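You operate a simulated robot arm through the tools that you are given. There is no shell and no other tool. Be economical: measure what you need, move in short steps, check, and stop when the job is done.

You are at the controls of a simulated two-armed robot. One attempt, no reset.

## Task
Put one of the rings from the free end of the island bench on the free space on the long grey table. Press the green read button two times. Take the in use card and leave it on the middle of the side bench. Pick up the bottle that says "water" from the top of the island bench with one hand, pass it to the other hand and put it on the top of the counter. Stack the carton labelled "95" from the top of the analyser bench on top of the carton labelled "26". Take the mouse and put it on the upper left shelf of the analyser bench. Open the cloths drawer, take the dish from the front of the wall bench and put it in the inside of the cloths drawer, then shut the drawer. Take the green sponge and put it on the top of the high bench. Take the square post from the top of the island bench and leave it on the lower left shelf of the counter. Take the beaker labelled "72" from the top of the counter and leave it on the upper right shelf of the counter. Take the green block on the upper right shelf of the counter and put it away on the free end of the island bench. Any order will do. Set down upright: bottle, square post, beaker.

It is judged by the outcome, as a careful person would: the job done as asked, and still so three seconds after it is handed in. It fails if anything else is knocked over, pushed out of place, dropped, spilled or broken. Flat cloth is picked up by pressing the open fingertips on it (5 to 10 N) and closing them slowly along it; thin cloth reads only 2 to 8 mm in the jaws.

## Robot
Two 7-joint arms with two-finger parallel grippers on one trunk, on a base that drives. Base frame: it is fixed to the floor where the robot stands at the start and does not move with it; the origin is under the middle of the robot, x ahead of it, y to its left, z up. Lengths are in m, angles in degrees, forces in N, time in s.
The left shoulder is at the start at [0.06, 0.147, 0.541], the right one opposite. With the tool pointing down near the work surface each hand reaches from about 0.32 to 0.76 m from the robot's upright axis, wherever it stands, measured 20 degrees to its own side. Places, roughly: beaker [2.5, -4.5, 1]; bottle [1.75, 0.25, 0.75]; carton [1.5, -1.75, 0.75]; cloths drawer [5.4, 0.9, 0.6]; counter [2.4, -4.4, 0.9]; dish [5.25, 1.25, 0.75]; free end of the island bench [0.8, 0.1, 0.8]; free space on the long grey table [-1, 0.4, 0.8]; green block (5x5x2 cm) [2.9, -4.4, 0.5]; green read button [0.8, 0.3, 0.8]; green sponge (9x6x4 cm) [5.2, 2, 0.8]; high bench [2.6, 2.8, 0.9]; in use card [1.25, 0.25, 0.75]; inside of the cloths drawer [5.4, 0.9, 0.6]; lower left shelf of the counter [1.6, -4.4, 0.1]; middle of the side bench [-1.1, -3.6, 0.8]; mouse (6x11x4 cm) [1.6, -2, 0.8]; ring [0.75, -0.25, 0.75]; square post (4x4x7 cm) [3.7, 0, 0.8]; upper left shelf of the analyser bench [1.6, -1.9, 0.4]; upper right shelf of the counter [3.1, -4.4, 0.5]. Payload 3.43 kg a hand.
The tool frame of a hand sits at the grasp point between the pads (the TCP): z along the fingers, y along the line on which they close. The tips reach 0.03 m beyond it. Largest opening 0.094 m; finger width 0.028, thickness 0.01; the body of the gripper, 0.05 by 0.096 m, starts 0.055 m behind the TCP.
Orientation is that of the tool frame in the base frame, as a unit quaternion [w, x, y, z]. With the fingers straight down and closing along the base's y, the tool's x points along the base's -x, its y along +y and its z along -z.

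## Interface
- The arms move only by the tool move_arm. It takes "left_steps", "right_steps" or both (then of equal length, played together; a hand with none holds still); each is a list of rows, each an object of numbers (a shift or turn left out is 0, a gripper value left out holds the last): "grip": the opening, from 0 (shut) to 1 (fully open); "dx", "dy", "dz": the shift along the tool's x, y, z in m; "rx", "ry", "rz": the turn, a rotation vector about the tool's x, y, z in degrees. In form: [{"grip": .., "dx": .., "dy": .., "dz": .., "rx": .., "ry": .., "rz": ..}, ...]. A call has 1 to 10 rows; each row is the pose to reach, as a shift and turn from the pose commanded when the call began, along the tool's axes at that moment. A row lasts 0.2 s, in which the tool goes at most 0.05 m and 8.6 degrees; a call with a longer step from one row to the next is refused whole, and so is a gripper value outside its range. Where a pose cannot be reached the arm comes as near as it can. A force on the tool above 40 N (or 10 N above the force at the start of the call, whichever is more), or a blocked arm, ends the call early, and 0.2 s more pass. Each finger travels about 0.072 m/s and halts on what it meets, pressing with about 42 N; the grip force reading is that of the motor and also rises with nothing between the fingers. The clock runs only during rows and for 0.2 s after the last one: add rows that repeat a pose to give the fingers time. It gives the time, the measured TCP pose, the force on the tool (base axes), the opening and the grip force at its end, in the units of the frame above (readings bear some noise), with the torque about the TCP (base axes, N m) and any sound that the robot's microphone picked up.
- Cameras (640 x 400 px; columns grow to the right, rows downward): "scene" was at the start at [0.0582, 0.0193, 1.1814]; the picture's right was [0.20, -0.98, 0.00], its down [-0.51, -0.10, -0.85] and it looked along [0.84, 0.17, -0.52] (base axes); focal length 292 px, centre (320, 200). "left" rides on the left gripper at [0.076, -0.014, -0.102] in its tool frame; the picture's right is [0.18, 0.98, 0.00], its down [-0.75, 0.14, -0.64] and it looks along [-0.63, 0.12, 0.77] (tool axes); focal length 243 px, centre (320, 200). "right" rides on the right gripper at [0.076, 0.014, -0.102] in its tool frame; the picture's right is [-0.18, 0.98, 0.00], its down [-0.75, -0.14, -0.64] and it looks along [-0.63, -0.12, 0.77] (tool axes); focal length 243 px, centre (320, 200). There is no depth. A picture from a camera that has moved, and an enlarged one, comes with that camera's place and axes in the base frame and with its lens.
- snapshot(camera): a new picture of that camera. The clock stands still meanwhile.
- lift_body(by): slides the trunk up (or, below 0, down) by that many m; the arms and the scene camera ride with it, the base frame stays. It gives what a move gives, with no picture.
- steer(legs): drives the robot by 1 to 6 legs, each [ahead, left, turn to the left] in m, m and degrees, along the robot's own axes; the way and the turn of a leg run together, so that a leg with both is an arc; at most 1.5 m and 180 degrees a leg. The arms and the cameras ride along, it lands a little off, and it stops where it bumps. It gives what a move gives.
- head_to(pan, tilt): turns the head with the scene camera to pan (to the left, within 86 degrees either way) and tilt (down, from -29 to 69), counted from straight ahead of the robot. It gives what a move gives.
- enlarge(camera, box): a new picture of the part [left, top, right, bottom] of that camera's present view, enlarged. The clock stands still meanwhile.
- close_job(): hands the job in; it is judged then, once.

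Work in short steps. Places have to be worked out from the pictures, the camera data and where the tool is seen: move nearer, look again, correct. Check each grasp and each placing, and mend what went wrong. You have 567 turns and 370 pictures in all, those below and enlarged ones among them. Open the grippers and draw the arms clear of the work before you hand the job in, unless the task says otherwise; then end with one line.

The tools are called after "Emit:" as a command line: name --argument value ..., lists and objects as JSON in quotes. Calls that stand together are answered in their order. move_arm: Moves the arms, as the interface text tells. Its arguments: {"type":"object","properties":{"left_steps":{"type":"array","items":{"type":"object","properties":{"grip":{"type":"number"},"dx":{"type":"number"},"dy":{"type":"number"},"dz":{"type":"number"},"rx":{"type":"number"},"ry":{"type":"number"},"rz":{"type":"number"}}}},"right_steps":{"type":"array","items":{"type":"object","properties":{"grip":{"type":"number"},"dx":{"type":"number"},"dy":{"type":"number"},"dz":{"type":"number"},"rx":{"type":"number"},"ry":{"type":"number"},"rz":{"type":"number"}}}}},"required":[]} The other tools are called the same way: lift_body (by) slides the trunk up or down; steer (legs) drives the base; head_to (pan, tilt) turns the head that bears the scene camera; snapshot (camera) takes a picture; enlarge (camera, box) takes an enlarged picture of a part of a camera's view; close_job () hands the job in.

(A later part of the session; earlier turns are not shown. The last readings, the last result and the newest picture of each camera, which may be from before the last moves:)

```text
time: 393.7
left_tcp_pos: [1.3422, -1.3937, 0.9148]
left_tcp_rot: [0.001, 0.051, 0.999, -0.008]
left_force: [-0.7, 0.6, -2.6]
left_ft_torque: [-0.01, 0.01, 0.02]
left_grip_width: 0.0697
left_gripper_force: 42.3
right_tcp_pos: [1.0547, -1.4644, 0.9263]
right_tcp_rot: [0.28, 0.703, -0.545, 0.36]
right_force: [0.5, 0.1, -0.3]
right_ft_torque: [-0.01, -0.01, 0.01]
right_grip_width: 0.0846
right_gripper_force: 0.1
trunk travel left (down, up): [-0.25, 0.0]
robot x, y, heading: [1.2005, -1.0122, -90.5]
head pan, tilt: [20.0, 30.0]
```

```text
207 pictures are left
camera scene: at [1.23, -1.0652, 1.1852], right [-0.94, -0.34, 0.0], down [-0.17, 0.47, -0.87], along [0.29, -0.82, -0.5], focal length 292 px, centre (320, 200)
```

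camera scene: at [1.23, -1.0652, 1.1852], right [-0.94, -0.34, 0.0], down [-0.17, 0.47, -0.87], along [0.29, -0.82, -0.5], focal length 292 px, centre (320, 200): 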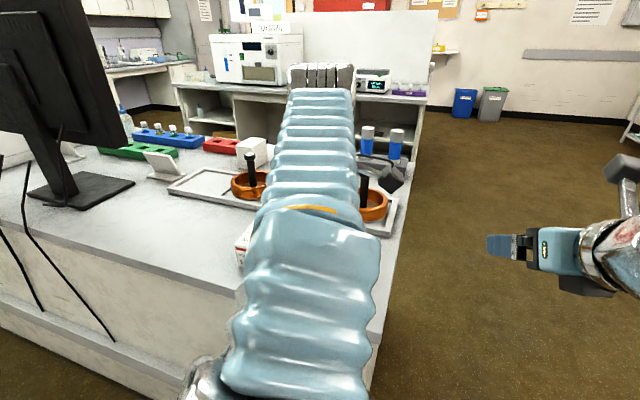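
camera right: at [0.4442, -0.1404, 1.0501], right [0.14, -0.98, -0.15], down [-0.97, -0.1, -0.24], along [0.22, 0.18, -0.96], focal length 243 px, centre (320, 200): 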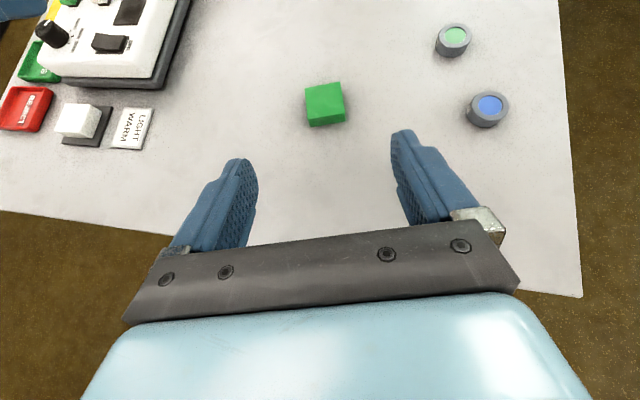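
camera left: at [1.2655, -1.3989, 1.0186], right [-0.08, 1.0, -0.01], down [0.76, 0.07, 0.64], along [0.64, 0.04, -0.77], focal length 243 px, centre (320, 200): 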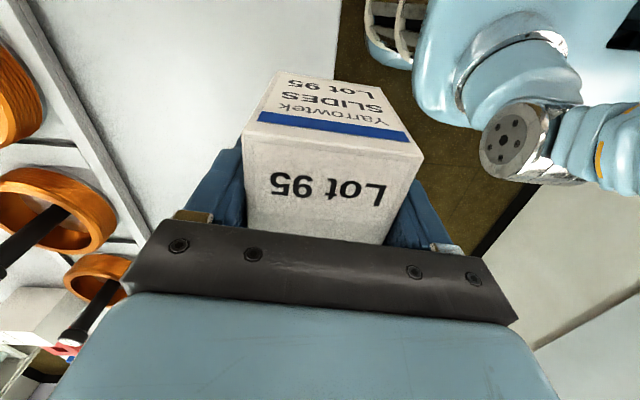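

I'll use the calibrated estimate of carton 26: (1.507,-1.484), top ≈0.82. Strafe left 0.165 and check.

Emit:
steer --legs '[[0, 0.165, 0]]'

Emit:
snapshot --camera "scene"

Emit:
snapshot --camera "right"

```text
time: 395.1
left_tcp_pos: [1.507, -1.3952, 0.9159]
left_tcp_rot: [0.002, 0.051, 0.999, -0.006]
left_force: [0.2, -0.9, -2.4]
left_ft_torque: [-0.01, 0.01, -0.01]
left_grip_width: 0.0694
left_gripper_force: 42.3
right_tcp_pos: [1.2178, -1.4649, 0.9269]
right_tcp_rot: [0.279, 0.703, -0.545, 0.361]
right_force: [-0.6, -0.4, -0.1]
right_ft_torque: [0.02, -0.04, 0.0]
right_grip_width: 0.0846
right_gripper_force: 0.1
trunk travel left (down, up): [-0.25, 0.0]
robot x, y, heading: [1.3654, -1.0102, -89.9]
head pan, tilt: [20.0, 30.0]
```

```text
206 pictures are left
camera scene: at [1.393, -1.0662, 1.1852], right [-0.94, -0.34, 0.0], down [-0.17, 0.47, -0.87], along [0.29, -0.81, -0.5], focal length 292 px, centre (320, 200)
```

scene: 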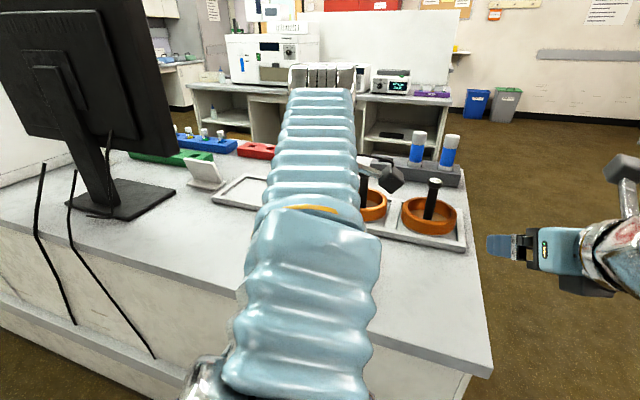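

```text
205 pictures are left
camera right: at [1.1954, -1.431, 1.0498], right [-0.98, -0.14, -0.15], down [-0.1, 0.97, -0.24], along [0.18, -0.22, -0.96], focal length 243 px, centre (320, 200)
```

right: 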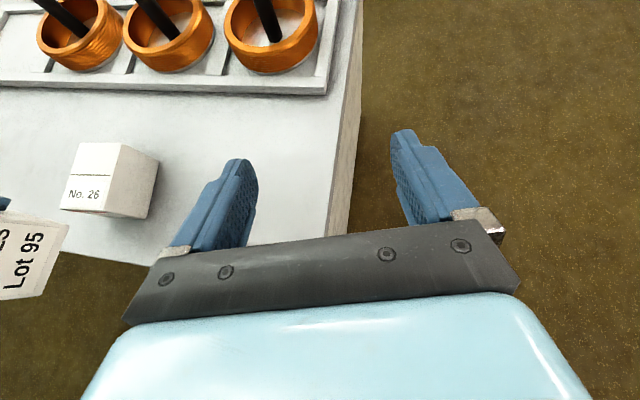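

Right camera confirms carton 26 at ≈(1.515,-1.485). Move 95 over it.

Emit:
move_arm --left_steps '[{"dy": -0.03, "rz": -2}, {"dy": -0.06, "rz": -4}, {"dy": -0.09, "dx": -0.006, "rz": -6}, {"dy": -0.09, "dx": -0.006, "rz": -6}]'

Emit:
snapshot --camera "right"

```text
time: 396.1
left_tcp_pos: [1.5023, -1.4832, 0.9142]
left_tcp_rot: [-0.001, -0.001, 1.0, -0.006]
left_force: [-0.1, -0.6, -3.3]
left_ft_torque: [0.02, 0.06, -0.04]
left_grip_width: 0.0697
left_gripper_force: 42.6
right_tcp_pos: [1.2188, -1.4669, 0.9271]
right_tcp_rot: [0.279, 0.704, -0.545, 0.361]
right_force: [0.1, -0.9, 0.4]
right_ft_torque: [0.02, 0.0, 0.0]
right_grip_width: 0.0846
right_gripper_force: 0.1
trunk travel left (down, up): [-0.25, 0.0]
robot x, y, heading: [1.3636, -1.0133, -90.3]
head pan, tilt: [20.0, 30.0]
```

```text
204 pictures are left
camera right: at [1.1956, -1.4312, 1.0498], right [-0.98, -0.14, -0.15], down [-0.1, 0.97, -0.24], along [0.18, -0.22, -0.96], focal length 243 px, centre (320, 200)
```

right: 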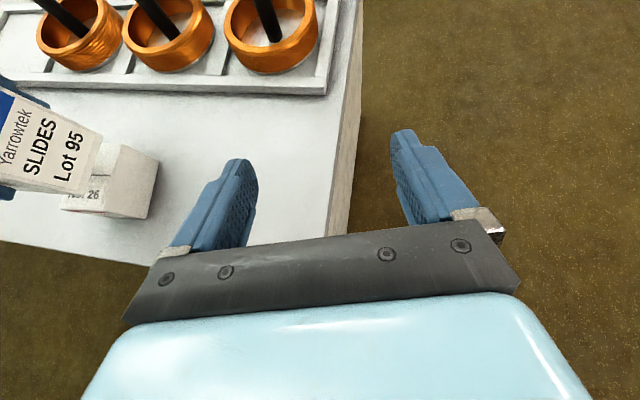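

Positions match. Lower slowly until contact.

Emit:
move_arm --left_steps '[{"dz": 0.015, "dx": -0.002}, {"dz": 0.028, "dx": -0.002}, {"dz": 0.032, "dx": -0.002}, {"dz": 0.036, "dx": -0.002}, {"dz": 0.04, "dx": -0.002}, {"dz": 0.044, "dx": -0.002}, {"dz": 0.048, "dx": -0.002}]'

Emit:
snapshot --camera "right"

```text
time: 397.8
left_tcp_pos: [1.5029, -1.4833, 0.8698]
left_tcp_rot: [0.001, 0.0, 1.0, -0.008]
left_force: [-1.2, 2.3, 36.7]
left_ft_torque: [1.36, -0.09, 0.06]
left_grip_width: 0.0689
left_gripper_force: 42.1
right_tcp_pos: [1.2188, -1.4637, 0.9281]
right_tcp_rot: [0.279, 0.703, -0.544, 0.362]
right_force: [-0.2, -0.2, -0.7]
right_ft_torque: [0.02, 0.02, -0.02]
right_grip_width: 0.0845
right_gripper_force: 0.1
trunk travel left (down, up): [-0.25, 0.0]
robot x, y, heading: [1.3618, -1.0135, -90.1]
head pan, tilt: [20.0, 30.0]
```

```text
203 pictures are left
camera right: at [1.1948, -1.4291, 1.0509], right [-0.98, -0.14, -0.15], down [-0.1, 0.97, -0.24], along [0.18, -0.22, -0.96], focal length 243 px, centre (320, 200)
```

right: 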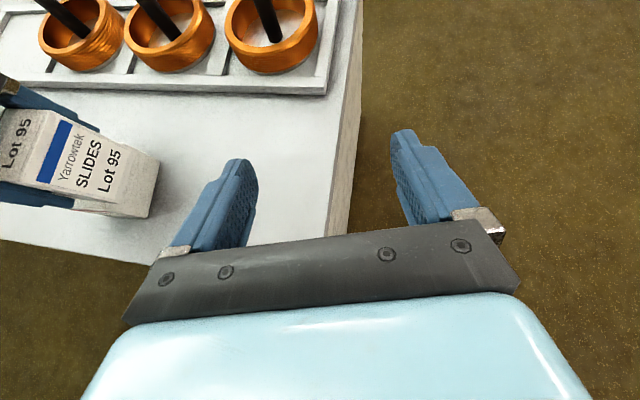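

95 looks flush with 26's near-left face, i.e. ~1.5 cm off centre in x. Lift, shift -x by 1.5 cm, lower again.

Emit:
move_arm --left_steps '[{"dz": -0.015}, {"dz": -0.015, "dx": 0.015}, {"dz": -0.006, "dx": 0.015}, {"dz": -0.002, "dx": 0.015}, {"dz": 0.001, "dx": 0.015}]'

Emit:
enlarge --camera "right" --box '[0, 70, 200, 250]'

```text
time: 398.9
left_tcp_pos: [1.4901, -1.485, 0.8702]
left_tcp_rot: [0.001, 0.0, 1.0, -0.01]
left_force: [-0.9, -4.5, 32.4]
left_ft_torque: [0.84, -0.51, -0.09]
left_grip_width: 0.069
left_gripper_force: 41.8
right_tcp_pos: [1.218, -1.4636, 0.9273]
right_tcp_rot: [0.279, 0.703, -0.545, 0.361]
right_force: [0.1, 0.2, -0.2]
right_ft_torque: [-0.01, 0.0, -0.02]
right_grip_width: 0.0845
right_gripper_force: 0.0
trunk travel left (down, up): [-0.25, 0.0]
robot x, y, heading: [1.3591, -1.0091, -90.0]
head pan, tilt: [20.0, 30.0]
```

```text
2.22 times, centred on (100, 160) of right
camera zoom: at [1.1949, -1.4299, 1.0511], right [-0.98, -0.14, -0.15], down [-0.1, 0.97, -0.24], along [0.18, -0.22, -0.96], focal length 539 px, centre (809, 289)
```

zoom: 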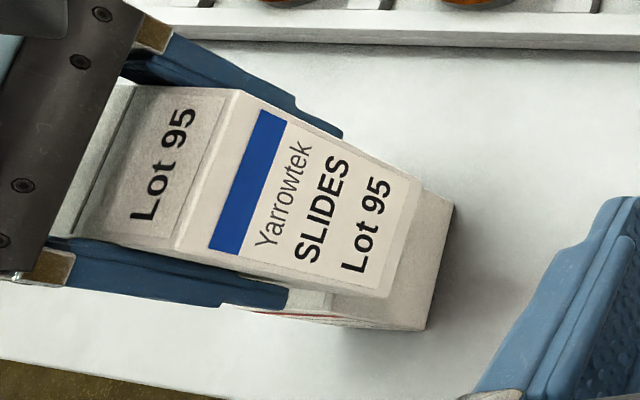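

Now centred (reaction near the middle). Ease the press and release.

Emit:
move_arm --left_steps '[{"dz": -0.002}, {"dz": -0.002, "grip": 0.78}, {"dz": -0.002, "grip": 0.85}, {"dz": -0.002, "grip": 0.95}, {"dz": -0.002, "grip": 0.95}]'

Emit:
move_arm --left_steps '[{"dz": -0.03}, {"dz": -0.06}, {"dz": -0.08}, {"dz": -0.08}]'

Emit:
snapshot --camera "right"

Emit:
snapshot --camera "left"

```text
time: 400.1
left_tcp_pos: [1.4889, -1.4852, 0.8705]
left_tcp_rot: [0.0, -0.001, 1.0, -0.007]
left_force: [-0.1, -0.3, -0.3]
left_ft_torque: [-0.02, 0.01, -0.01]
left_grip_width: 0.089
left_gripper_force: 0.0
right_tcp_pos: [1.2191, -1.4654, 0.9289]
right_tcp_rot: [0.279, 0.704, -0.544, 0.361]
right_force: [-0.4, -0.1, 0.1]
right_ft_torque: [0.02, 0.01, -0.01]
right_grip_width: 0.0848
right_gripper_force: 0.1
trunk travel left (down, up): [-0.25, 0.0]
robot x, y, heading: [1.3645, -1.0129, -90.3]
head pan, tilt: [20.0, 30.0]
```

```text
time: 401.1
left_tcp_pos: [1.4887, -1.4847, 0.95]
left_tcp_rot: [0.0, -0.001, 1.0, -0.007]
left_force: [0.4, 0.4, -0.6]
left_ft_torque: [-0.01, 0.0, 0.0]
left_grip_width: 0.0894
left_gripper_force: 0.1
right_tcp_pos: [1.2187, -1.4652, 0.9273]
right_tcp_rot: [0.279, 0.704, -0.545, 0.361]
right_force: [-0.5, 0.6, 0.3]
right_ft_torque: [0.01, -0.02, 0.05]
right_grip_width: 0.0849
right_gripper_force: 0.0
trunk travel left (down, up): [-0.25, 0.0]
robot x, y, heading: [1.3595, -1.0101, -90.1]
head pan, tilt: [20.0, 30.0]
```

```text
201 pictures are left
camera right: at [1.1955, -1.4309, 1.0499], right [-0.98, -0.14, -0.15], down [-0.1, 0.97, -0.24], along [0.18, -0.22, -0.96], focal length 243 px, centre (320, 200)
```

right: 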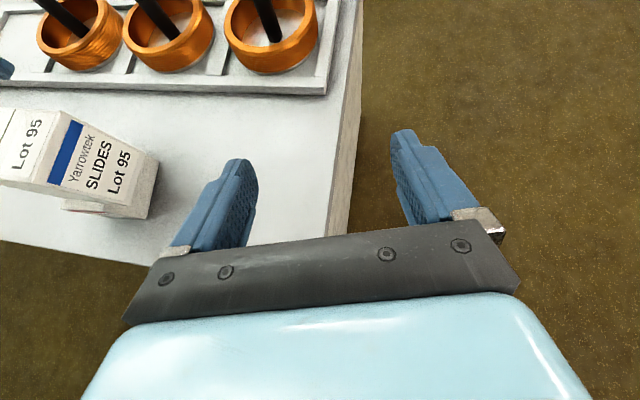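

```text
200 pictures are left
camera left: at [1.4131, -1.4992, 1.054], right [-0.19, 0.98, -0.01], down [0.75, 0.15, 0.64], along [0.63, 0.11, -0.77], focal length 243 px, centre (320, 200)
```

left: 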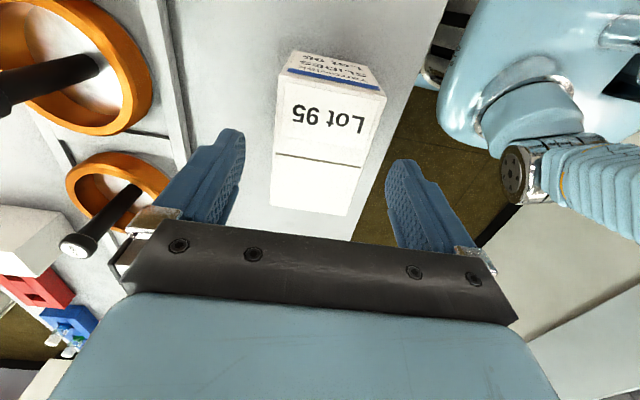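

Stack is good. Retract the left hand, back off, and turn east to drive along the aisle to the square post.

Emit:
move_arm --left_steps '[{"dz": -0.02, "dy": 0.03}, {"dz": -0.03, "dy": 0.07}, {"dz": -0.04, "dy": 0.1}, {"dz": -0.04, "dy": 0.12}]'

Emit:
steer --legs '[[-0.13, 0, 0], [0, 0, 90]]'

Emit:
head_to --pan 0 --tilt 20

Emit:
snapshot --camera "scene"

```text
time: 402.1
left_tcp_pos: [1.4899, -1.3638, 0.9883]
left_tcp_rot: [0.001, -0.001, 1.0, -0.006]
left_force: [0.8, -0.9, -0.4]
left_ft_torque: [0.01, -0.03, 0.01]
left_grip_width: 0.0892
left_gripper_force: 0.1
right_tcp_pos: [1.2195, -1.4652, 0.9273]
right_tcp_rot: [0.28, 0.703, -0.545, 0.361]
right_force: [0.7, 0.0, -0.3]
right_ft_torque: [0.0, -0.04, -0.01]
right_grip_width: 0.0844
right_gripper_force: 0.0
trunk travel left (down, up): [-0.25, 0.0]
robot x, y, heading: [1.3623, -1.0076, -90.2]
head pan, tilt: [20.0, 30.0]
```

```text
time: 407.2
left_tcp_pos: [1.7157, -0.7586, 0.9881]
left_tcp_rot: [-0.005, 0.707, -0.707, 0.004]
left_force: [-0.2, -0.2, 0.2]
left_ft_torque: [-0.02, 0.05, 0.01]
left_grip_width: 0.0894
left_gripper_force: 0.0
right_tcp_pos: [1.8149, -1.0292, 0.9267]
right_tcp_rot: [-0.057, 0.883, 0.111, 0.453]
right_force: [0.4, -0.1, 0.3]
right_ft_torque: [0.01, 0.05, 0.03]
right_grip_width: 0.0846
right_gripper_force: 0.1
trunk travel left (down, up): [-0.25, 0.0]
robot x, y, heading: [1.3598, -0.8853, -0.4]
head pan, tilt: [20.0, 30.0]
```

```text
time: 408.1
left_tcp_pos: [1.7157, -0.7584, 0.9879]
left_tcp_rot: [0.006, -0.707, 0.707, -0.005]
left_force: [-1.2, 0.1, -1.3]
left_ft_torque: [-0.01, 0.01, -0.02]
left_grip_width: 0.0895
left_gripper_force: 0.0
right_tcp_pos: [1.8153, -1.0295, 0.9276]
right_tcp_rot: [-0.056, 0.883, 0.11, 0.453]
right_force: [0.7, -0.9, 0.1]
right_ft_torque: [-0.01, -0.02, 0.0]
right_grip_width: 0.0845
right_gripper_force: 0.1
trunk travel left (down, up): [-0.25, 0.0]
robot x, y, heading: [1.3627, -0.8823, -0.6]
head pan, tilt: [0.0, 20.0]
```

```text
199 pictures are left
camera scene: at [1.4263, -0.8839, 1.2013], right [-0.01, -1.0, 0.0], down [-0.34, 0.0, -0.94], along [0.94, -0.01, -0.34], focal length 292 px, centre (320, 200)
```

scene: 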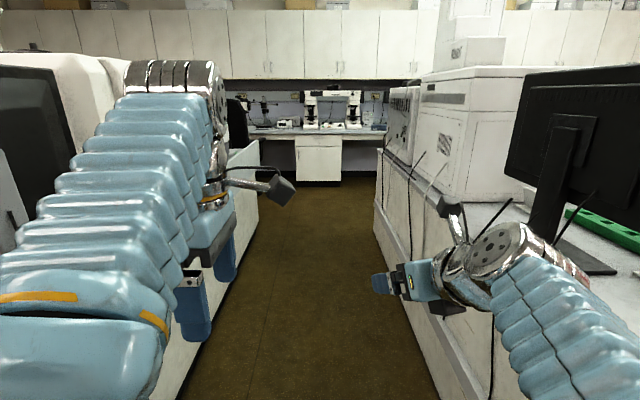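

Arms are too wide for this heading. Turn to face the island (arms fore-aft) and strafe along the aisle.

Emit:
steer --legs '[[0, 0, 90.5], [-0.06, 0, 0], [0, -0.9, 0]]'

Emit:
head_to --pan -40 --tilt 20

Emit:
snapshot --camera "scene"

```text
time: 417.3
left_tcp_pos: [2.1118, -0.5637, 0.989]
left_tcp_rot: [-0.007, 1.0, 0.026, 0.0]
left_force: [0.1, 0.3, 0.1]
left_ft_torque: [-0.03, -0.01, 0.02]
left_grip_width: 0.0896
left_gripper_force: 0.0
right_tcp_pos: [2.3764, -0.4492, 0.9276]
right_tcp_rot: [-0.368, 0.527, 0.717, 0.271]
right_force: [-0.1, 0.4, -0.3]
right_ft_torque: [0.0, 0.01, 0.01]
right_grip_width: 0.0846
right_gripper_force: 0.1
trunk travel left (down, up): [-0.25, 0.0]
robot x, y, heading: [2.2533, -0.9072, 92.6]
head pan, tilt: [0.0, 20.0]
```

```text
time: 418.3
left_tcp_pos: [2.1113, -0.5628, 0.9888]
left_tcp_rot: [-0.006, 1.0, 0.026, 0.0]
left_force: [-0.5, -0.4, -0.3]
left_ft_torque: [0.0, 0.01, -0.01]
left_grip_width: 0.0894
left_gripper_force: 0.0
right_tcp_pos: [2.3757, -0.4477, 0.927]
right_tcp_rot: [-0.368, 0.526, 0.718, 0.269]
right_force: [0.4, 0.4, 0.0]
right_ft_torque: [-0.03, -0.01, 0.0]
right_grip_width: 0.0846
right_gripper_force: 0.1
trunk travel left (down, up): [-0.25, 0.0]
robot x, y, heading: [2.2527, -0.9078, 92.8]
head pan, tilt: [-40.0, 20.0]
```

```text
198 pictures are left
camera scene: at [2.3134, -0.8618, 1.2013], right [0.8, -0.61, 0.0], down [-0.21, -0.27, -0.94], along [0.57, 0.75, -0.34], focal length 292 px, centre (320, 200)
```

scene: 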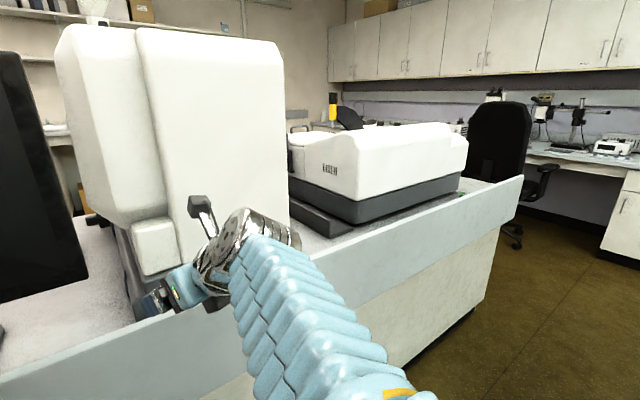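

Pull the right hand back to clear the instruments, then continue to the east end of the island.

Emit:
move_arm --right_steps '[{"dz": -0.03, "dx": -0.015, "dy": -0.008}, {"dz": -0.06, "dx": -0.03, "dy": -0.016}, {"dz": -0.09, "dx": -0.045, "dy": -0.024}, {"dz": -0.11, "dx": -0.06, "dy": -0.03}]'

Emit:
steer --legs '[[-0.03, 0, -2.7], [0, -1.0, 0], [0, -1.1, 0]]'

Emit:
head_to --pan 10 --tilt 25

Emit:
snapshot --camera "scene"

```text
time: 419.3
left_tcp_pos: [2.1114, -0.5619, 0.9889]
left_tcp_rot: [-0.008, 1.0, 0.026, 0.0]
left_force: [0.0, 0.4, 0.3]
left_ft_torque: [0.01, -0.02, 0.0]
left_grip_width: 0.0892
left_gripper_force: 0.1
right_tcp_pos: [2.3833, -0.576, 0.9421]
right_tcp_rot: [-0.368, 0.526, 0.718, 0.269]
right_force: [-0.3, 0.6, -0.2]
right_ft_torque: [0.01, 0.0, -0.02]
right_grip_width: 0.0846
right_gripper_force: 0.0
trunk travel left (down, up): [-0.25, 0.0]
robot x, y, heading: [2.2576, -0.9056, 92.6]
head pan, tilt: [-40.0, 20.0]
```

```text
time: 430.1
left_tcp_pos: [4.2065, -0.5863, 0.9888]
left_tcp_rot: [-0.007, 1.0, 0.009, 0.0]
left_force: [0.7, 0.4, 0.4]
left_ft_torque: [-0.03, 0.0, 0.01]
left_grip_width: 0.0893
left_gripper_force: 0.0
right_tcp_pos: [4.4783, -0.61, 0.9436]
right_tcp_rot: [-0.363, 0.539, 0.708, 0.277]
right_force: [0.1, -0.1, 0.6]
right_ft_torque: [-0.01, -0.01, -0.01]
right_grip_width: 0.0845
right_gripper_force: 0.1
trunk travel left (down, up): [-0.25, 0.0]
robot x, y, heading: [4.3389, -0.9368, 90.8]
head pan, tilt: [-40.0, 20.0]
```

```text
time: 431.3
left_tcp_pos: [4.2068, -0.5874, 0.9884]
left_tcp_rot: [-0.006, 1.0, 0.009, -0.001]
left_force: [-0.5, 0.1, -0.4]
left_ft_torque: [-0.03, 0.0, -0.01]
left_grip_width: 0.0893
left_gripper_force: 0.1
right_tcp_pos: [4.4786, -0.6097, 0.9421]
right_tcp_rot: [-0.362, 0.54, 0.707, 0.277]
right_force: [-0.2, -0.4, 0.2]
right_ft_torque: [0.02, 0.02, -0.01]
right_grip_width: 0.0848
right_gripper_force: 0.0
trunk travel left (down, up): [-0.25, 0.0]
robot x, y, heading: [4.3393, -0.9341, 90.7]
head pan, tilt: [10.0, 25.0]
```

```text
197 pictures are left
camera scene: at [4.3217, -0.8743, 1.1932], right [0.98, 0.18, 0.0], down [0.08, -0.42, -0.91], along [-0.17, 0.89, -0.42], focal length 292 px, centre (320, 200)
```

scene: 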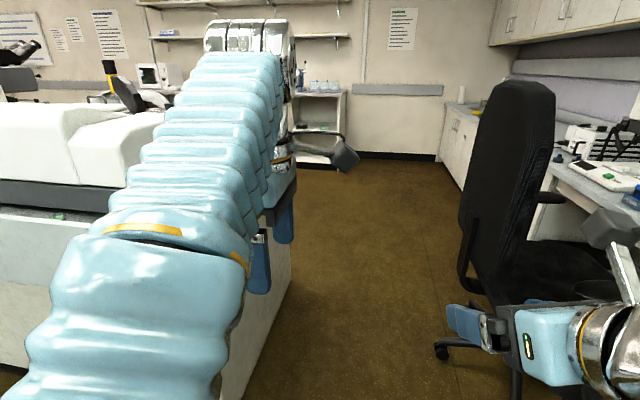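

Turn to face the island's east end and strafe toward the post.

Emit:
steer --legs '[[0, 0, 89.3], [0, -0.6, 0]]'

Emit:
head_to --pan -10 --tilt 35

Emit:
snapshot --camera "scene"

Emit:
snapshot --camera "right"

```text
time: 438.5
left_tcp_pos: [3.9926, -0.4583, 0.9885]
left_tcp_rot: [-0.005, 0.709, 0.705, -0.006]
left_force: [0.2, -0.7, 0.1]
left_ft_torque: [0.0, -0.02, 0.02]
left_grip_width: 0.0894
left_gripper_force: 0.0
right_tcp_pos: [4.0213, -0.1868, 0.9429]
right_tcp_rot: [-0.454, -0.108, 0.883, -0.056]
right_force: [-0.3, 1.1, -0.1]
right_ft_torque: [0.02, -0.02, -0.02]
right_grip_width: 0.0849
right_gripper_force: 0.1
trunk travel left (down, up): [-0.25, 0.0]
robot x, y, heading: [4.3451, -0.3334, 179.0]
head pan, tilt: [10.0, 25.0]
```

```text
time: 439.3
left_tcp_pos: [3.9926, -0.4588, 0.9887]
left_tcp_rot: [-0.005, 0.71, 0.704, -0.006]
left_force: [-0.4, 0.3, -1.2]
left_ft_torque: [-0.02, -0.01, 0.03]
left_grip_width: 0.0894
left_gripper_force: 0.0
right_tcp_pos: [4.023, -0.1864, 0.9424]
right_tcp_rot: [-0.453, -0.108, 0.883, -0.056]
right_force: [0.1, -0.3, 0.3]
right_ft_torque: [-0.01, 0.0, 0.05]
right_grip_width: 0.0847
right_gripper_force: 0.1
trunk travel left (down, up): [-0.25, 0.0]
robot x, y, heading: [4.3391, -0.334, 179.1]
head pan, tilt: [-10.0, 35.0]
```

```text
196 pictures are left
camera scene: at [4.2887, -0.3172, 1.1775], right [0.19, 0.98, 0.0], down [0.56, -0.11, -0.82], along [-0.81, 0.15, -0.57], focal length 292 px, centre (320, 200)
```

scene: 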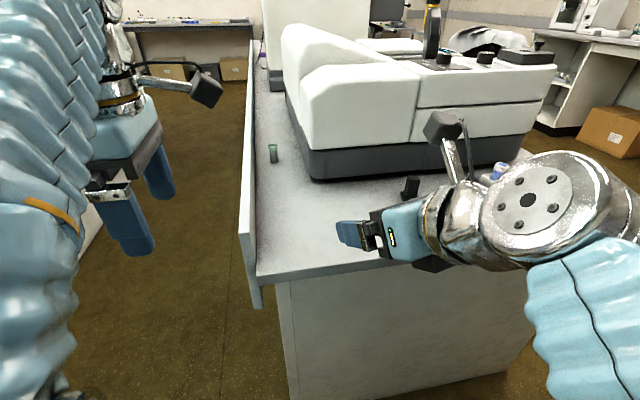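

```text
195 pictures are left
camera right: at [4.0561, -0.1635, 1.0652], right [-0.13, 0.98, -0.15], down [0.97, 0.09, -0.24], along [-0.22, -0.18, -0.96], focal length 243 px, centre (320, 200)
```

right: 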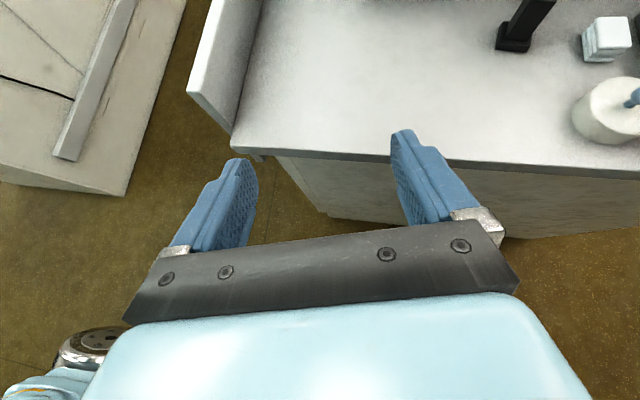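

Enlarge the island's east end to identify the square post.

Emit:
enlarge --camera "scene" --box '[240, 120, 540, 260]'

Emit:
steer --legs '[[0, -0.15, 0]]'

Emit:
snapshot --camera "right"

Emit:
snapshot --camera "scene"

```text
2.13 times, centred on (390, 190) of scene
camera zoom: at [4.2887, -0.3172, 1.1775], right [0.19, 0.98, 0.0], down [0.56, -0.11, -0.82], along [-0.81, 0.15, -0.57], focal length 623 px, centre (171, 221)
```

zoom: 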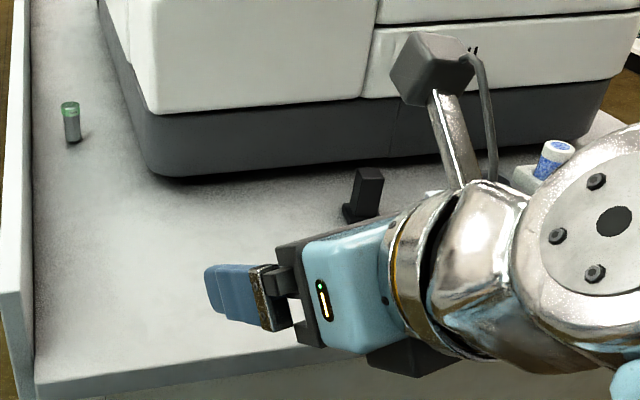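

```text
time: 440.7
left_tcp_pos: [3.9945, -0.3067, 0.9882]
left_tcp_rot: [-0.005, 0.71, 0.704, -0.005]
left_force: [-0.3, 0.3, -0.9]
left_ft_torque: [0.02, -0.01, -0.02]
left_grip_width: 0.0894
left_gripper_force: 0.0
right_tcp_pos: [4.0243, -0.0349, 0.9419]
right_tcp_rot: [-0.453, -0.108, 0.883, -0.055]
right_force: [0.4, 0.3, 0.0]
right_ft_torque: [0.04, -0.01, -0.02]
right_grip_width: 0.0844
right_gripper_force: 0.0
trunk travel left (down, up): [-0.25, 0.0]
robot x, y, heading: [4.3482, -0.1831, 179.2]
head pan, tilt: [-10.0, 35.0]
```

```text
193 pictures are left
camera right: at [4.0586, -0.012, 1.0652], right [-0.13, 0.98, -0.15], down [0.97, 0.09, -0.24], along [-0.22, -0.18, -0.96], focal length 243 px, centre (320, 200)
```

right: 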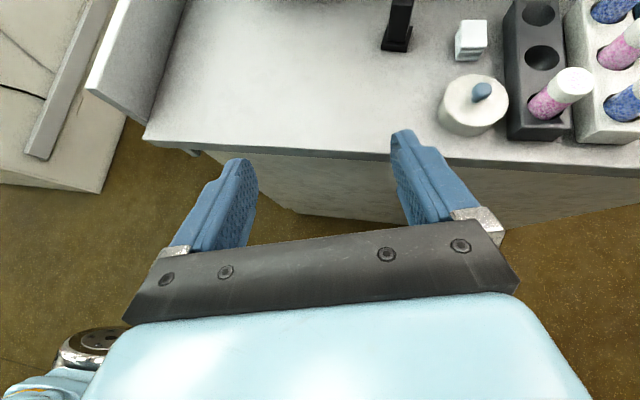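

```text
192 pictures are left
camera scene: at [4.291, -0.166, 1.1775], right [0.19, 0.98, 0.0], down [0.56, -0.11, -0.82], along [-0.8, 0.15, -0.57], focal length 292 px, centre (320, 200)
```

scene: 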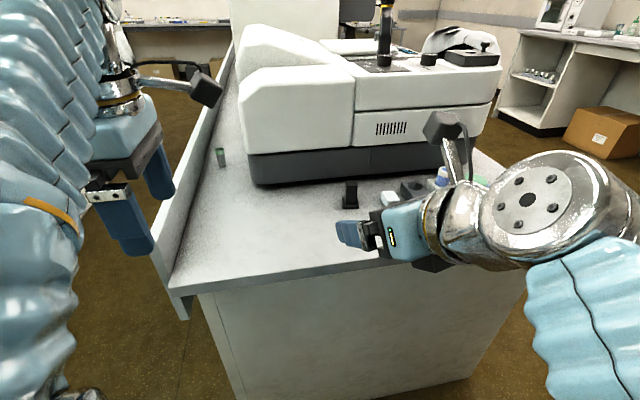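

Emit:
enlarge --camera "right" --box '[360, 0, 520, 140]'

Emit:
enlarge --camera "scene" --box '[320, 150, 480, 250]'

```text
2.86 times, centred on (440, 70) of right
camera zoom: at [4.0586, -0.012, 1.0652], right [-0.13, 0.98, -0.15], down [0.97, 0.09, -0.24], along [-0.22, -0.18, -0.96], focal length 693 px, centre (-23, 571)
```

zoom: 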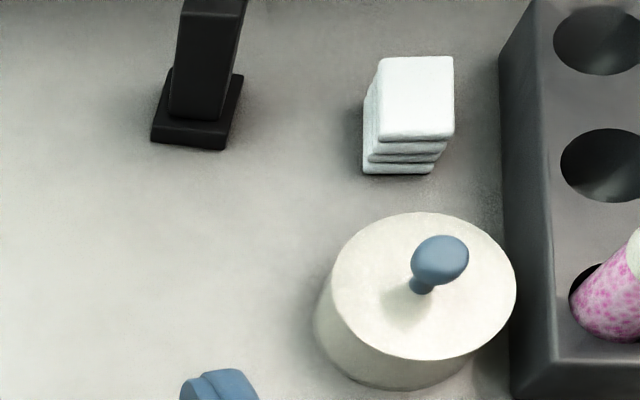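

```text
4.00 times, centred on (400, 200) of scene
camera zoom: at [4.291, -0.166, 1.1775], right [0.19, 0.98, 0.0], down [0.56, -0.11, -0.82], along [-0.8, 0.15, -0.57], focal length 1169 px, centre (0, 200)
```

zoom: 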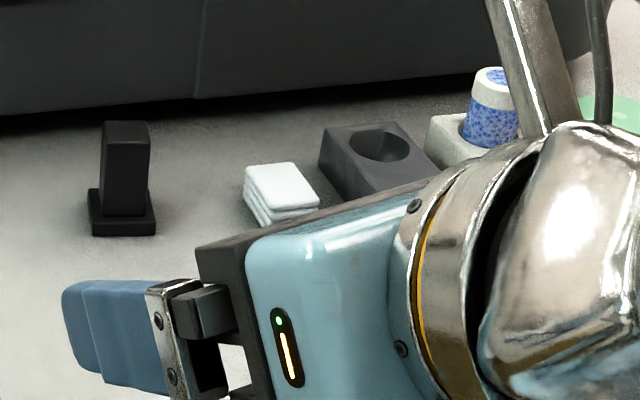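

The black square post is at (3.742, 0.013). Align the right hand's yaw and move to a pre-grasp pose, narrowed fingers.

Emit:
move_arm --right_steps '[{"rx": -3, "rz": 2.2, "dz": 0.04, "dx": 0.008, "dy": 0.019, "grip": 0.6}, {"rx": -6, "rz": 4.3, "dz": 0.08, "dx": 0.016, "dy": 0.038}, {"rx": -9, "rz": 6.5, "dz": 0.12, "dx": 0.024, "dy": 0.057}, {"rx": -11.4, "rz": 8.2, "dz": 0.16, "dx": 0.032, "dy": 0.076}, {"rx": -11.4, "rz": 8.2, "dz": 0.196, "dx": 0.04, "dy": 0.0946}, {"rx": -11.4, "rz": 8.2, "dz": 0.196, "dx": 0.04, "dy": 0.0946}]'

Emit:
snapshot --camera "right"

```text
time: 442.1
left_tcp_pos: [3.9943, -0.306, 0.9882]
left_tcp_rot: [-0.005, 0.71, 0.704, -0.005]
left_force: [-0.4, 0.2, -0.3]
left_ft_torque: [0.04, -0.04, 0.01]
left_grip_width: 0.0893
left_gripper_force: 0.2
right_tcp_pos: [3.8243, 0.013, 0.8599]
right_tcp_rot: [-0.456, 0.001, 0.89, 0.001]
right_force: [0.0, -1.1, 0.8]
right_ft_torque: [-0.01, -0.03, 0.0]
right_grip_width: 0.0561
right_gripper_force: 0.0
trunk travel left (down, up): [-0.25, 0.0]
robot x, y, heading: [4.3478, -0.1828, 179.3]
head pan, tilt: [-10.0, 35.0]
```

```text
189 pictures are left
camera right: at [3.8643, 0.0271, 0.9825], right [0.11, 0.98, -0.15], down [0.96, -0.14, -0.24], along [-0.25, -0.12, -0.96], focal length 243 px, centre (320, 200)
```

right: 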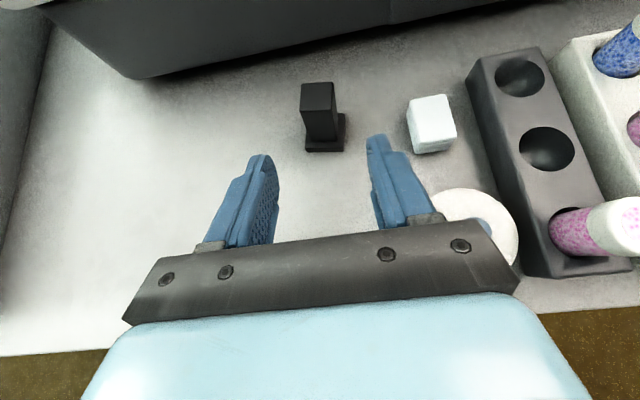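

Approach the column with a small extra yaw to clear the white pot.

Emit:
move_arm --right_steps '[{"rx": -3.2, "rz": 2.3, "dz": 0.03}, {"rx": -6.5, "rz": 4.7, "dz": 0.06, "dx": -0.001, "dy": -0.001}, {"rx": -6.5, "rz": 4.7, "dz": 0.093, "dx": -0.002, "dy": -0.001}, {"rx": -6.5, "rz": 4.7, "dz": 0.093, "dx": -0.002, "dy": -0.001}]'

Emit:
snapshot --camera "right"

Emit:
enlarge --camera "scene" --box '[320, 130, 480, 250]'

```text
time: 443.1
left_tcp_pos: [3.993, -0.3061, 0.9894]
left_tcp_rot: [-0.005, 0.71, 0.704, -0.005]
left_force: [0.6, 0.8, -0.7]
left_ft_torque: [0.02, -0.01, 0.01]
left_grip_width: 0.0891
left_gripper_force: 0.2
right_tcp_pos: [3.7495, 0.0117, 0.8052]
right_tcp_rot: [-0.455, 0.064, 0.888, 0.032]
right_force: [-0.3, -0.2, 0.3]
right_ft_torque: [0.03, -0.04, 0.0]
right_grip_width: 0.0564
right_gripper_force: 0.1
trunk travel left (down, up): [-0.25, 0.0]
robot x, y, heading: [4.3449, -0.1824, 179.3]
head pan, tilt: [-10.0, 35.0]
```

```text
188 pictures are left
camera right: at [3.7909, 0.0206, 0.9277], right [0.25, 0.96, -0.15], down [0.93, -0.28, -0.24], along [-0.27, -0.08, -0.96], focal length 243 px, centre (320, 200)
```

right: 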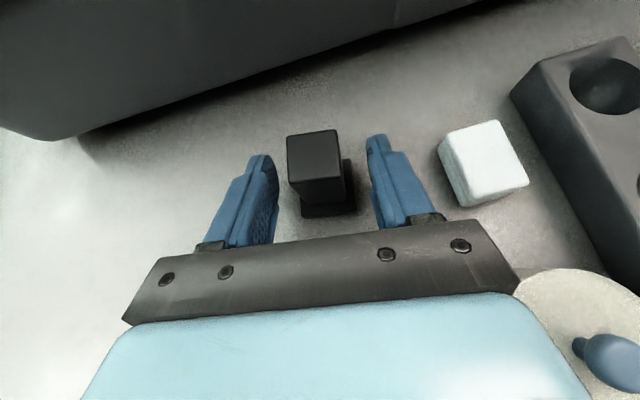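

```text
3.33 times, centred on (400, 190) of scene
camera zoom: at [4.2907, -0.1657, 1.1774], right [0.19, 0.98, 0.0], down [0.56, -0.11, -0.82], along [-0.8, 0.15, -0.57], focal length 974 px, centre (53, 233)
```

zoom: 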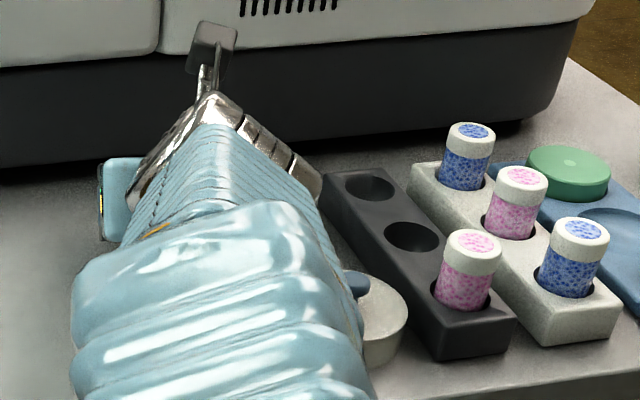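

Column lies between the fingers. Close.

Emit:
move_arm --right_steps '[{"grip": 0.45}, {"grip": 0.35}, {"grip": 0.2}, {"grip": 0.15}, {"grip": 0.15}]'

Emit:
move_arm --right_steps '[{"dz": -0.012, "dx": 0.016}, {"dz": -0.03, "dx": 0.04}, {"dz": -0.05, "dx": 0.068}, {"dz": -0.07, "dx": 0.095}, {"dz": -0.07, "dx": 0.095}]'

Emit:
snapshot --camera "right"

Emit:
snapshot --camera "scene"

```text
time: 444.3
left_tcp_pos: [3.994, -0.306, 0.9873]
left_tcp_rot: [-0.005, 0.71, 0.704, -0.005]
left_force: [0.2, -0.6, -0.6]
left_ft_torque: [-0.02, 0.01, 0.04]
left_grip_width: 0.0892
left_gripper_force: 0.1
right_tcp_pos: [3.7512, 0.0116, 0.8053]
right_tcp_rot: [-0.454, 0.063, 0.888, 0.032]
right_force: [0.0, -0.2, 0.7]
right_ft_torque: [0.05, 0.04, 0.0]
right_grip_width: 0.0299
right_gripper_force: 42.0
trunk travel left (down, up): [-0.25, 0.0]
robot x, y, heading: [4.345, -0.1833, 179.1]
head pan, tilt: [-10.0, 35.0]
```

```text
time: 445.5
left_tcp_pos: [3.9939, -0.3069, 0.9884]
left_tcp_rot: [-0.004, 0.711, 0.703, -0.006]
left_force: [0.5, 0.2, -0.6]
left_ft_torque: [0.01, -0.01, 0.03]
left_grip_width: 0.0894
left_gripper_force: 0.1
right_tcp_pos: [3.7532, 0.0111, 0.9254]
right_tcp_rot: [-0.454, 0.064, 0.888, 0.033]
right_force: [0.2, 0.0, -4.3]
right_ft_torque: [-0.03, -0.04, 0.01]
right_grip_width: 0.0298
right_gripper_force: 42.2
trunk travel left (down, up): [-0.25, 0.0]
robot x, y, heading: [4.347, -0.187, 179.3]
head pan, tilt: [-10.0, 35.0]
```

```text
186 pictures are left
camera right: at [3.7935, 0.0196, 1.0475], right [0.25, 0.96, -0.15], down [0.93, -0.28, -0.24], along [-0.27, -0.08, -0.96], focal length 243 px, centre (320, 200)
```

right: 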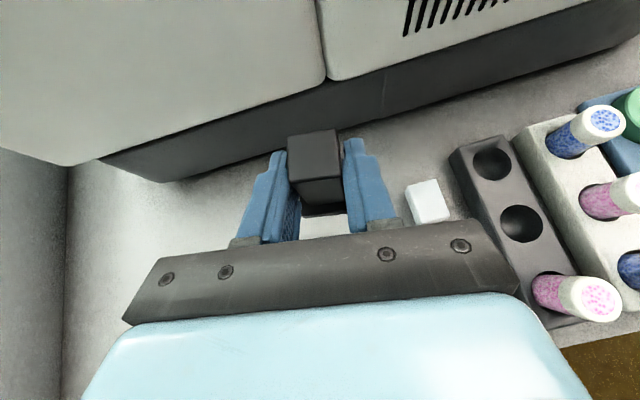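

```text
185 pictures are left
camera scene: at [4.2907, -0.1657, 1.1774], right [0.19, 0.98, 0.0], down [0.56, -0.11, -0.82], along [-0.8, 0.15, -0.57], focal length 292 px, centre (320, 200)
```

scene: 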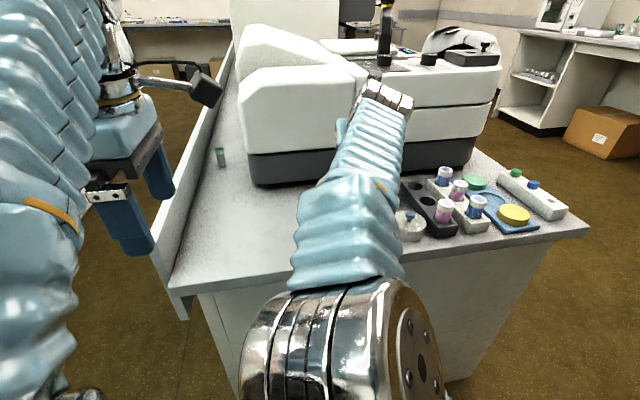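

Post held. Retract the right hand toward me.

Emit:
move_arm --right_steps '[{"dz": -0.032, "dx": -0.02, "dy": 0.005}, {"dz": -0.064, "dx": -0.04, "dy": 0.01}, {"dz": -0.096, "dx": -0.06, "dy": 0.016}, {"dz": -0.128, "dx": -0.08, "dy": 0.021}, {"dz": -0.16, "dx": -0.1, "dy": 0.026}, {"dz": -0.19, "dx": -0.119, "dy": 0.031}, {"dz": -0.22, "dx": -0.137, "dy": 0.036}, {"dz": -0.225, "dx": -0.14, "dy": 0.036}]'

Emit:
steer --legs '[[0, 0.6, 0.5]]'

Emit:
head_to --pan 85 --tilt 30

Emit:
snapshot --camera "scene"

```text
time: 446.7
left_tcp_pos: [3.9931, -0.3063, 0.9881]
left_tcp_rot: [-0.005, 0.71, 0.704, -0.005]
left_force: [-1.4, -0.2, -1.1]
left_ft_torque: [-0.01, 0.01, -0.01]
left_grip_width: 0.0891
left_gripper_force: 0.0
right_tcp_pos: [3.9182, 0.0939, 0.8996]
right_tcp_rot: [-0.407, 0.159, 0.898, 0.041]
right_force: [0.6, 0.0, -3.1]
right_ft_torque: [0.02, -0.04, 0.0]
right_grip_width: 0.0301
right_gripper_force: 41.8
trunk travel left (down, up): [-0.25, 0.0]
robot x, y, heading: [4.3487, -0.1842, 179.0]
head pan, tilt: [-10.0, 35.0]
stopped in row 6 (right hand): the arm was blocked; the commanded pose is now the measured one
```

```text
time: 450.1
left_tcp_pos: [3.9841, -0.902, 0.9884]
left_tcp_rot: [-0.004, 0.712, 0.703, -0.005]
left_force: [1.0, -0.8, 0.0]
left_ft_torque: [0.02, 0.01, 0.01]
left_grip_width: 0.0893
left_gripper_force: 0.0
right_tcp_pos: [3.9079, -0.5013, 0.9013]
right_tcp_rot: [-0.408, 0.16, 0.898, 0.04]
right_force: [-0.6, 0.4, -3.4]
right_ft_torque: [-0.04, -0.02, 0.02]
right_grip_width: 0.03
right_gripper_force: 42.2
trunk travel left (down, up): [-0.25, 0.0]
robot x, y, heading: [4.3414, -0.7809, 179.0]
head pan, tilt: [-10.0, 35.0]
```

```text
time: 451.8
left_tcp_pos: [3.9824, -0.9025, 0.9887]
left_tcp_rot: [-0.006, 0.712, 0.703, -0.004]
left_force: [0.7, -0.7, 0.1]
left_ft_torque: [0.04, 0.01, -0.01]
left_grip_width: 0.0896
left_gripper_force: 0.1
right_tcp_pos: [3.9096, -0.5006, 0.9009]
right_tcp_rot: [-0.406, 0.161, 0.899, 0.04]
right_force: [0.5, -0.6, -4.1]
right_ft_torque: [-0.03, -0.04, 0.03]
right_grip_width: 0.0297
right_gripper_force: 41.6
trunk travel left (down, up): [-0.25, 0.0]
robot x, y, heading: [4.339, -0.7805, 179.0]
head pan, tilt: [85.0, 30.0]
```

```text
184 pictures are left
camera scene: at [4.3573, -0.8693, 1.1853], right [-0.99, 0.11, 0.0], down [0.05, 0.5, -0.87], along [-0.09, -0.86, -0.5], focal length 292 px, centre (320, 200)
```

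scene: 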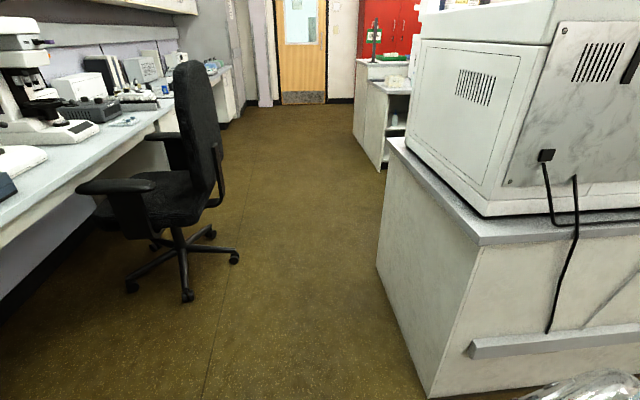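

East passage is too narrow for my arms; return west the way I came, facing the island.

Emit:
steer --legs '[[0, 0, -89], [-0.17, 0, 0], [0, 1.2, 0]]'

Emit:
steer --legs '[[0, 1.2, 0]]'

Emit:
head_to --pan 40 --tilt 25

Emit:
snapshot --camera "scene"

```text
time: 462.7
left_tcp_pos: [3.0134, -0.6061, 0.989]
left_tcp_rot: [-0.007, 1.0, 0.007, 0.0]
left_force: [-0.4, 0.0, 0.4]
left_ft_torque: [0.01, 0.0, -0.03]
left_grip_width: 0.0896
left_gripper_force: 0.0
right_tcp_pos: [3.4116, -0.5207, 0.9016]
right_tcp_rot: [-0.264, 0.741, 0.531, 0.313]
right_force: [-0.1, 0.5, -3.9]
right_ft_torque: [-0.03, 0.02, 0.0]
right_grip_width: 0.0296
right_gripper_force: 42.1
trunk travel left (down, up): [-0.25, 0.0]
robot x, y, heading: [3.147, -0.9542, 90.5]
head pan, tilt: [85.0, 30.0]
```

```text
time: 468.7
left_tcp_pos: [1.827, -0.6058, 0.9882]
left_tcp_rot: [-0.007, 1.0, 0.0, -0.001]
left_force: [-1.0, -1.1, -0.1]
left_ft_torque: [0.02, 0.0, -0.01]
left_grip_width: 0.0893
left_gripper_force: 0.1
right_tcp_pos: [2.2263, -0.5256, 0.9012]
right_tcp_rot: [-0.262, 0.745, 0.527, 0.314]
right_force: [0.1, 0.1, -2.9]
right_ft_torque: [-0.04, -0.01, 0.0]
right_grip_width: 0.0297
right_gripper_force: 42.1
trunk travel left (down, up): [-0.25, 0.0]
robot x, y, heading: [1.9518, -0.9616, 90.0]
head pan, tilt: [85.0, 30.0]
```

```text
time: 469.8
left_tcp_pos: [1.8275, -0.607, 0.9889]
left_tcp_rot: [-0.007, 1.0, 0.0, 0.0]
left_force: [-0.3, 0.3, 0.2]
left_ft_torque: [0.02, -0.01, 0.02]
left_grip_width: 0.0892
left_gripper_force: 0.1
right_tcp_pos: [2.2263, -0.5274, 0.9003]
right_tcp_rot: [-0.262, 0.744, 0.528, 0.314]
right_force: [-0.1, -0.5, -3.5]
right_ft_torque: [-0.07, 0.0, -0.01]
right_grip_width: 0.0296
right_gripper_force: 41.8
trunk travel left (down, up): [-0.25, 0.0]
robot x, y, heading: [1.9552, -0.9575, 89.8]
head pan, tilt: [40.0, 25.0]
```

```text
183 pictures are left
camera scene: at [1.8947, -0.9163, 1.1932], right [0.77, 0.64, 0.0], down [0.27, -0.32, -0.91], along [-0.58, 0.7, -0.42], focal length 292 px, centre (320, 200)
```

scene: 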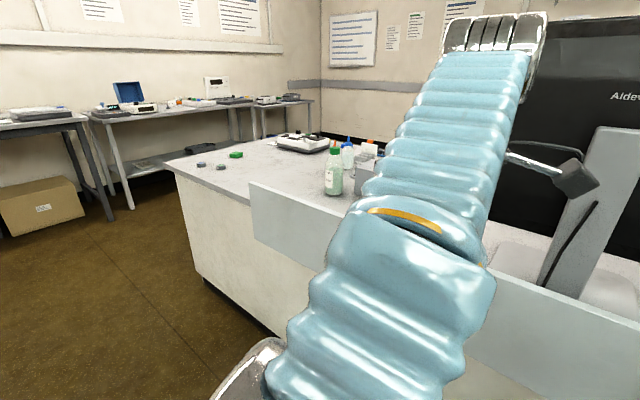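

Continue west, then turn and drive down the west aisle to the counter corridor.

Emit:
steer --legs '[[0, 1.2, 0], [0, 1.0, 0], [0, 0, -180]]'

Emit:
steer --legs '[[1.5, 0, 0], [1.5, 0, 0], [1.4, 0, 0]]'

Emit:
head_to --pan 40 --tilt 20

Emit:
snapshot --camera "scene"

```text
time: 488.1
left_tcp_pos: [-0.1404, -1.2846, 0.9888]
left_tcp_rot: [0.0, 0.025, 1.0, -0.007]
left_force: [-0.2, 0.1, -0.3]
left_ft_torque: [0.0, 0.01, -0.02]
left_grip_width: 0.0893
left_gripper_force: 0.1
right_tcp_pos: [-0.5435, -1.3429, 0.9002]
right_tcp_rot: [-0.322, -0.507, 0.758, -0.254]
right_force: [0.4, 0.3, -4.0]
right_ft_torque: [0.06, 0.01, -0.03]
right_grip_width: 0.0297
right_gripper_force: 42.2
trunk travel left (down, up): [-0.25, 0.0]
robot x, y, heading: [-0.25, -0.927, -93.3]
head pan, tilt: [40.0, 25.0]
```

```text
time: 509.2
left_tcp_pos: [-0.365, -5.6728, 0.9877]
left_tcp_rot: [-0.001, 0.033, 0.999, -0.007]
left_force: [0.1, -0.8, -0.1]
left_ft_torque: [0.02, 0.03, 0.01]
left_grip_width: 0.0891
left_gripper_force: 0.0
right_tcp_pos: [-0.7695, -5.7261, 0.9017]
right_tcp_rot: [-0.324, -0.501, 0.763, -0.251]
right_force: [-0.7, -1.5, -4.0]
right_ft_torque: [0.01, -0.03, 0.0]
right_grip_width: 0.0299
right_gripper_force: 42.1
trunk travel left (down, up): [-0.25, 0.0]
robot x, y, heading: [-0.4659, -5.3127, -94.2]
head pan, tilt: [40.0, 25.0]
```

```text
time: 509.8
left_tcp_pos: [-0.3655, -5.6738, 0.988]
left_tcp_rot: [0.0, 0.033, 0.999, -0.008]
left_force: [-0.5, 0.8, -0.3]
left_ft_torque: [-0.01, 0.0, -0.02]
left_grip_width: 0.089
left_gripper_force: 0.1
right_tcp_pos: [-0.7694, -5.7261, 0.9008]
right_tcp_rot: [-0.324, -0.501, 0.762, -0.251]
right_force: [-0.7, -0.1, -3.0]
right_ft_torque: [0.02, -0.03, 0.0]
right_grip_width: 0.0298
right_gripper_force: 41.8
trunk travel left (down, up): [-0.25, 0.0]
robot x, y, heading: [-0.4678, -5.3148, -94.1]
head pan, tilt: [40.0, 20.0]
```

```text
182 pictures are left
camera scene: at [-0.4113, -5.3578, 1.2013], right [-0.81, -0.59, 0.0], down [-0.2, 0.28, -0.94], along [0.55, -0.76, -0.34], focal length 292 px, centre (320, 200)
```

scene: 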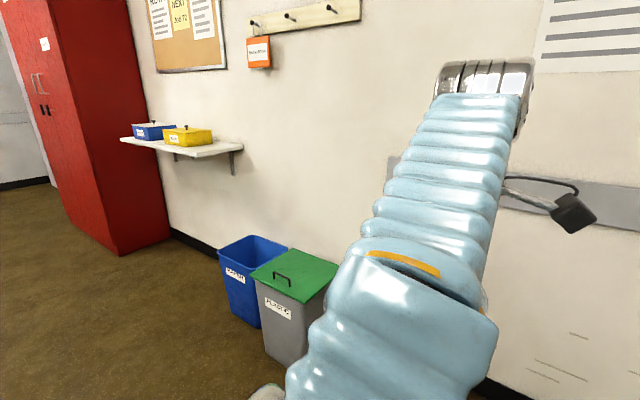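

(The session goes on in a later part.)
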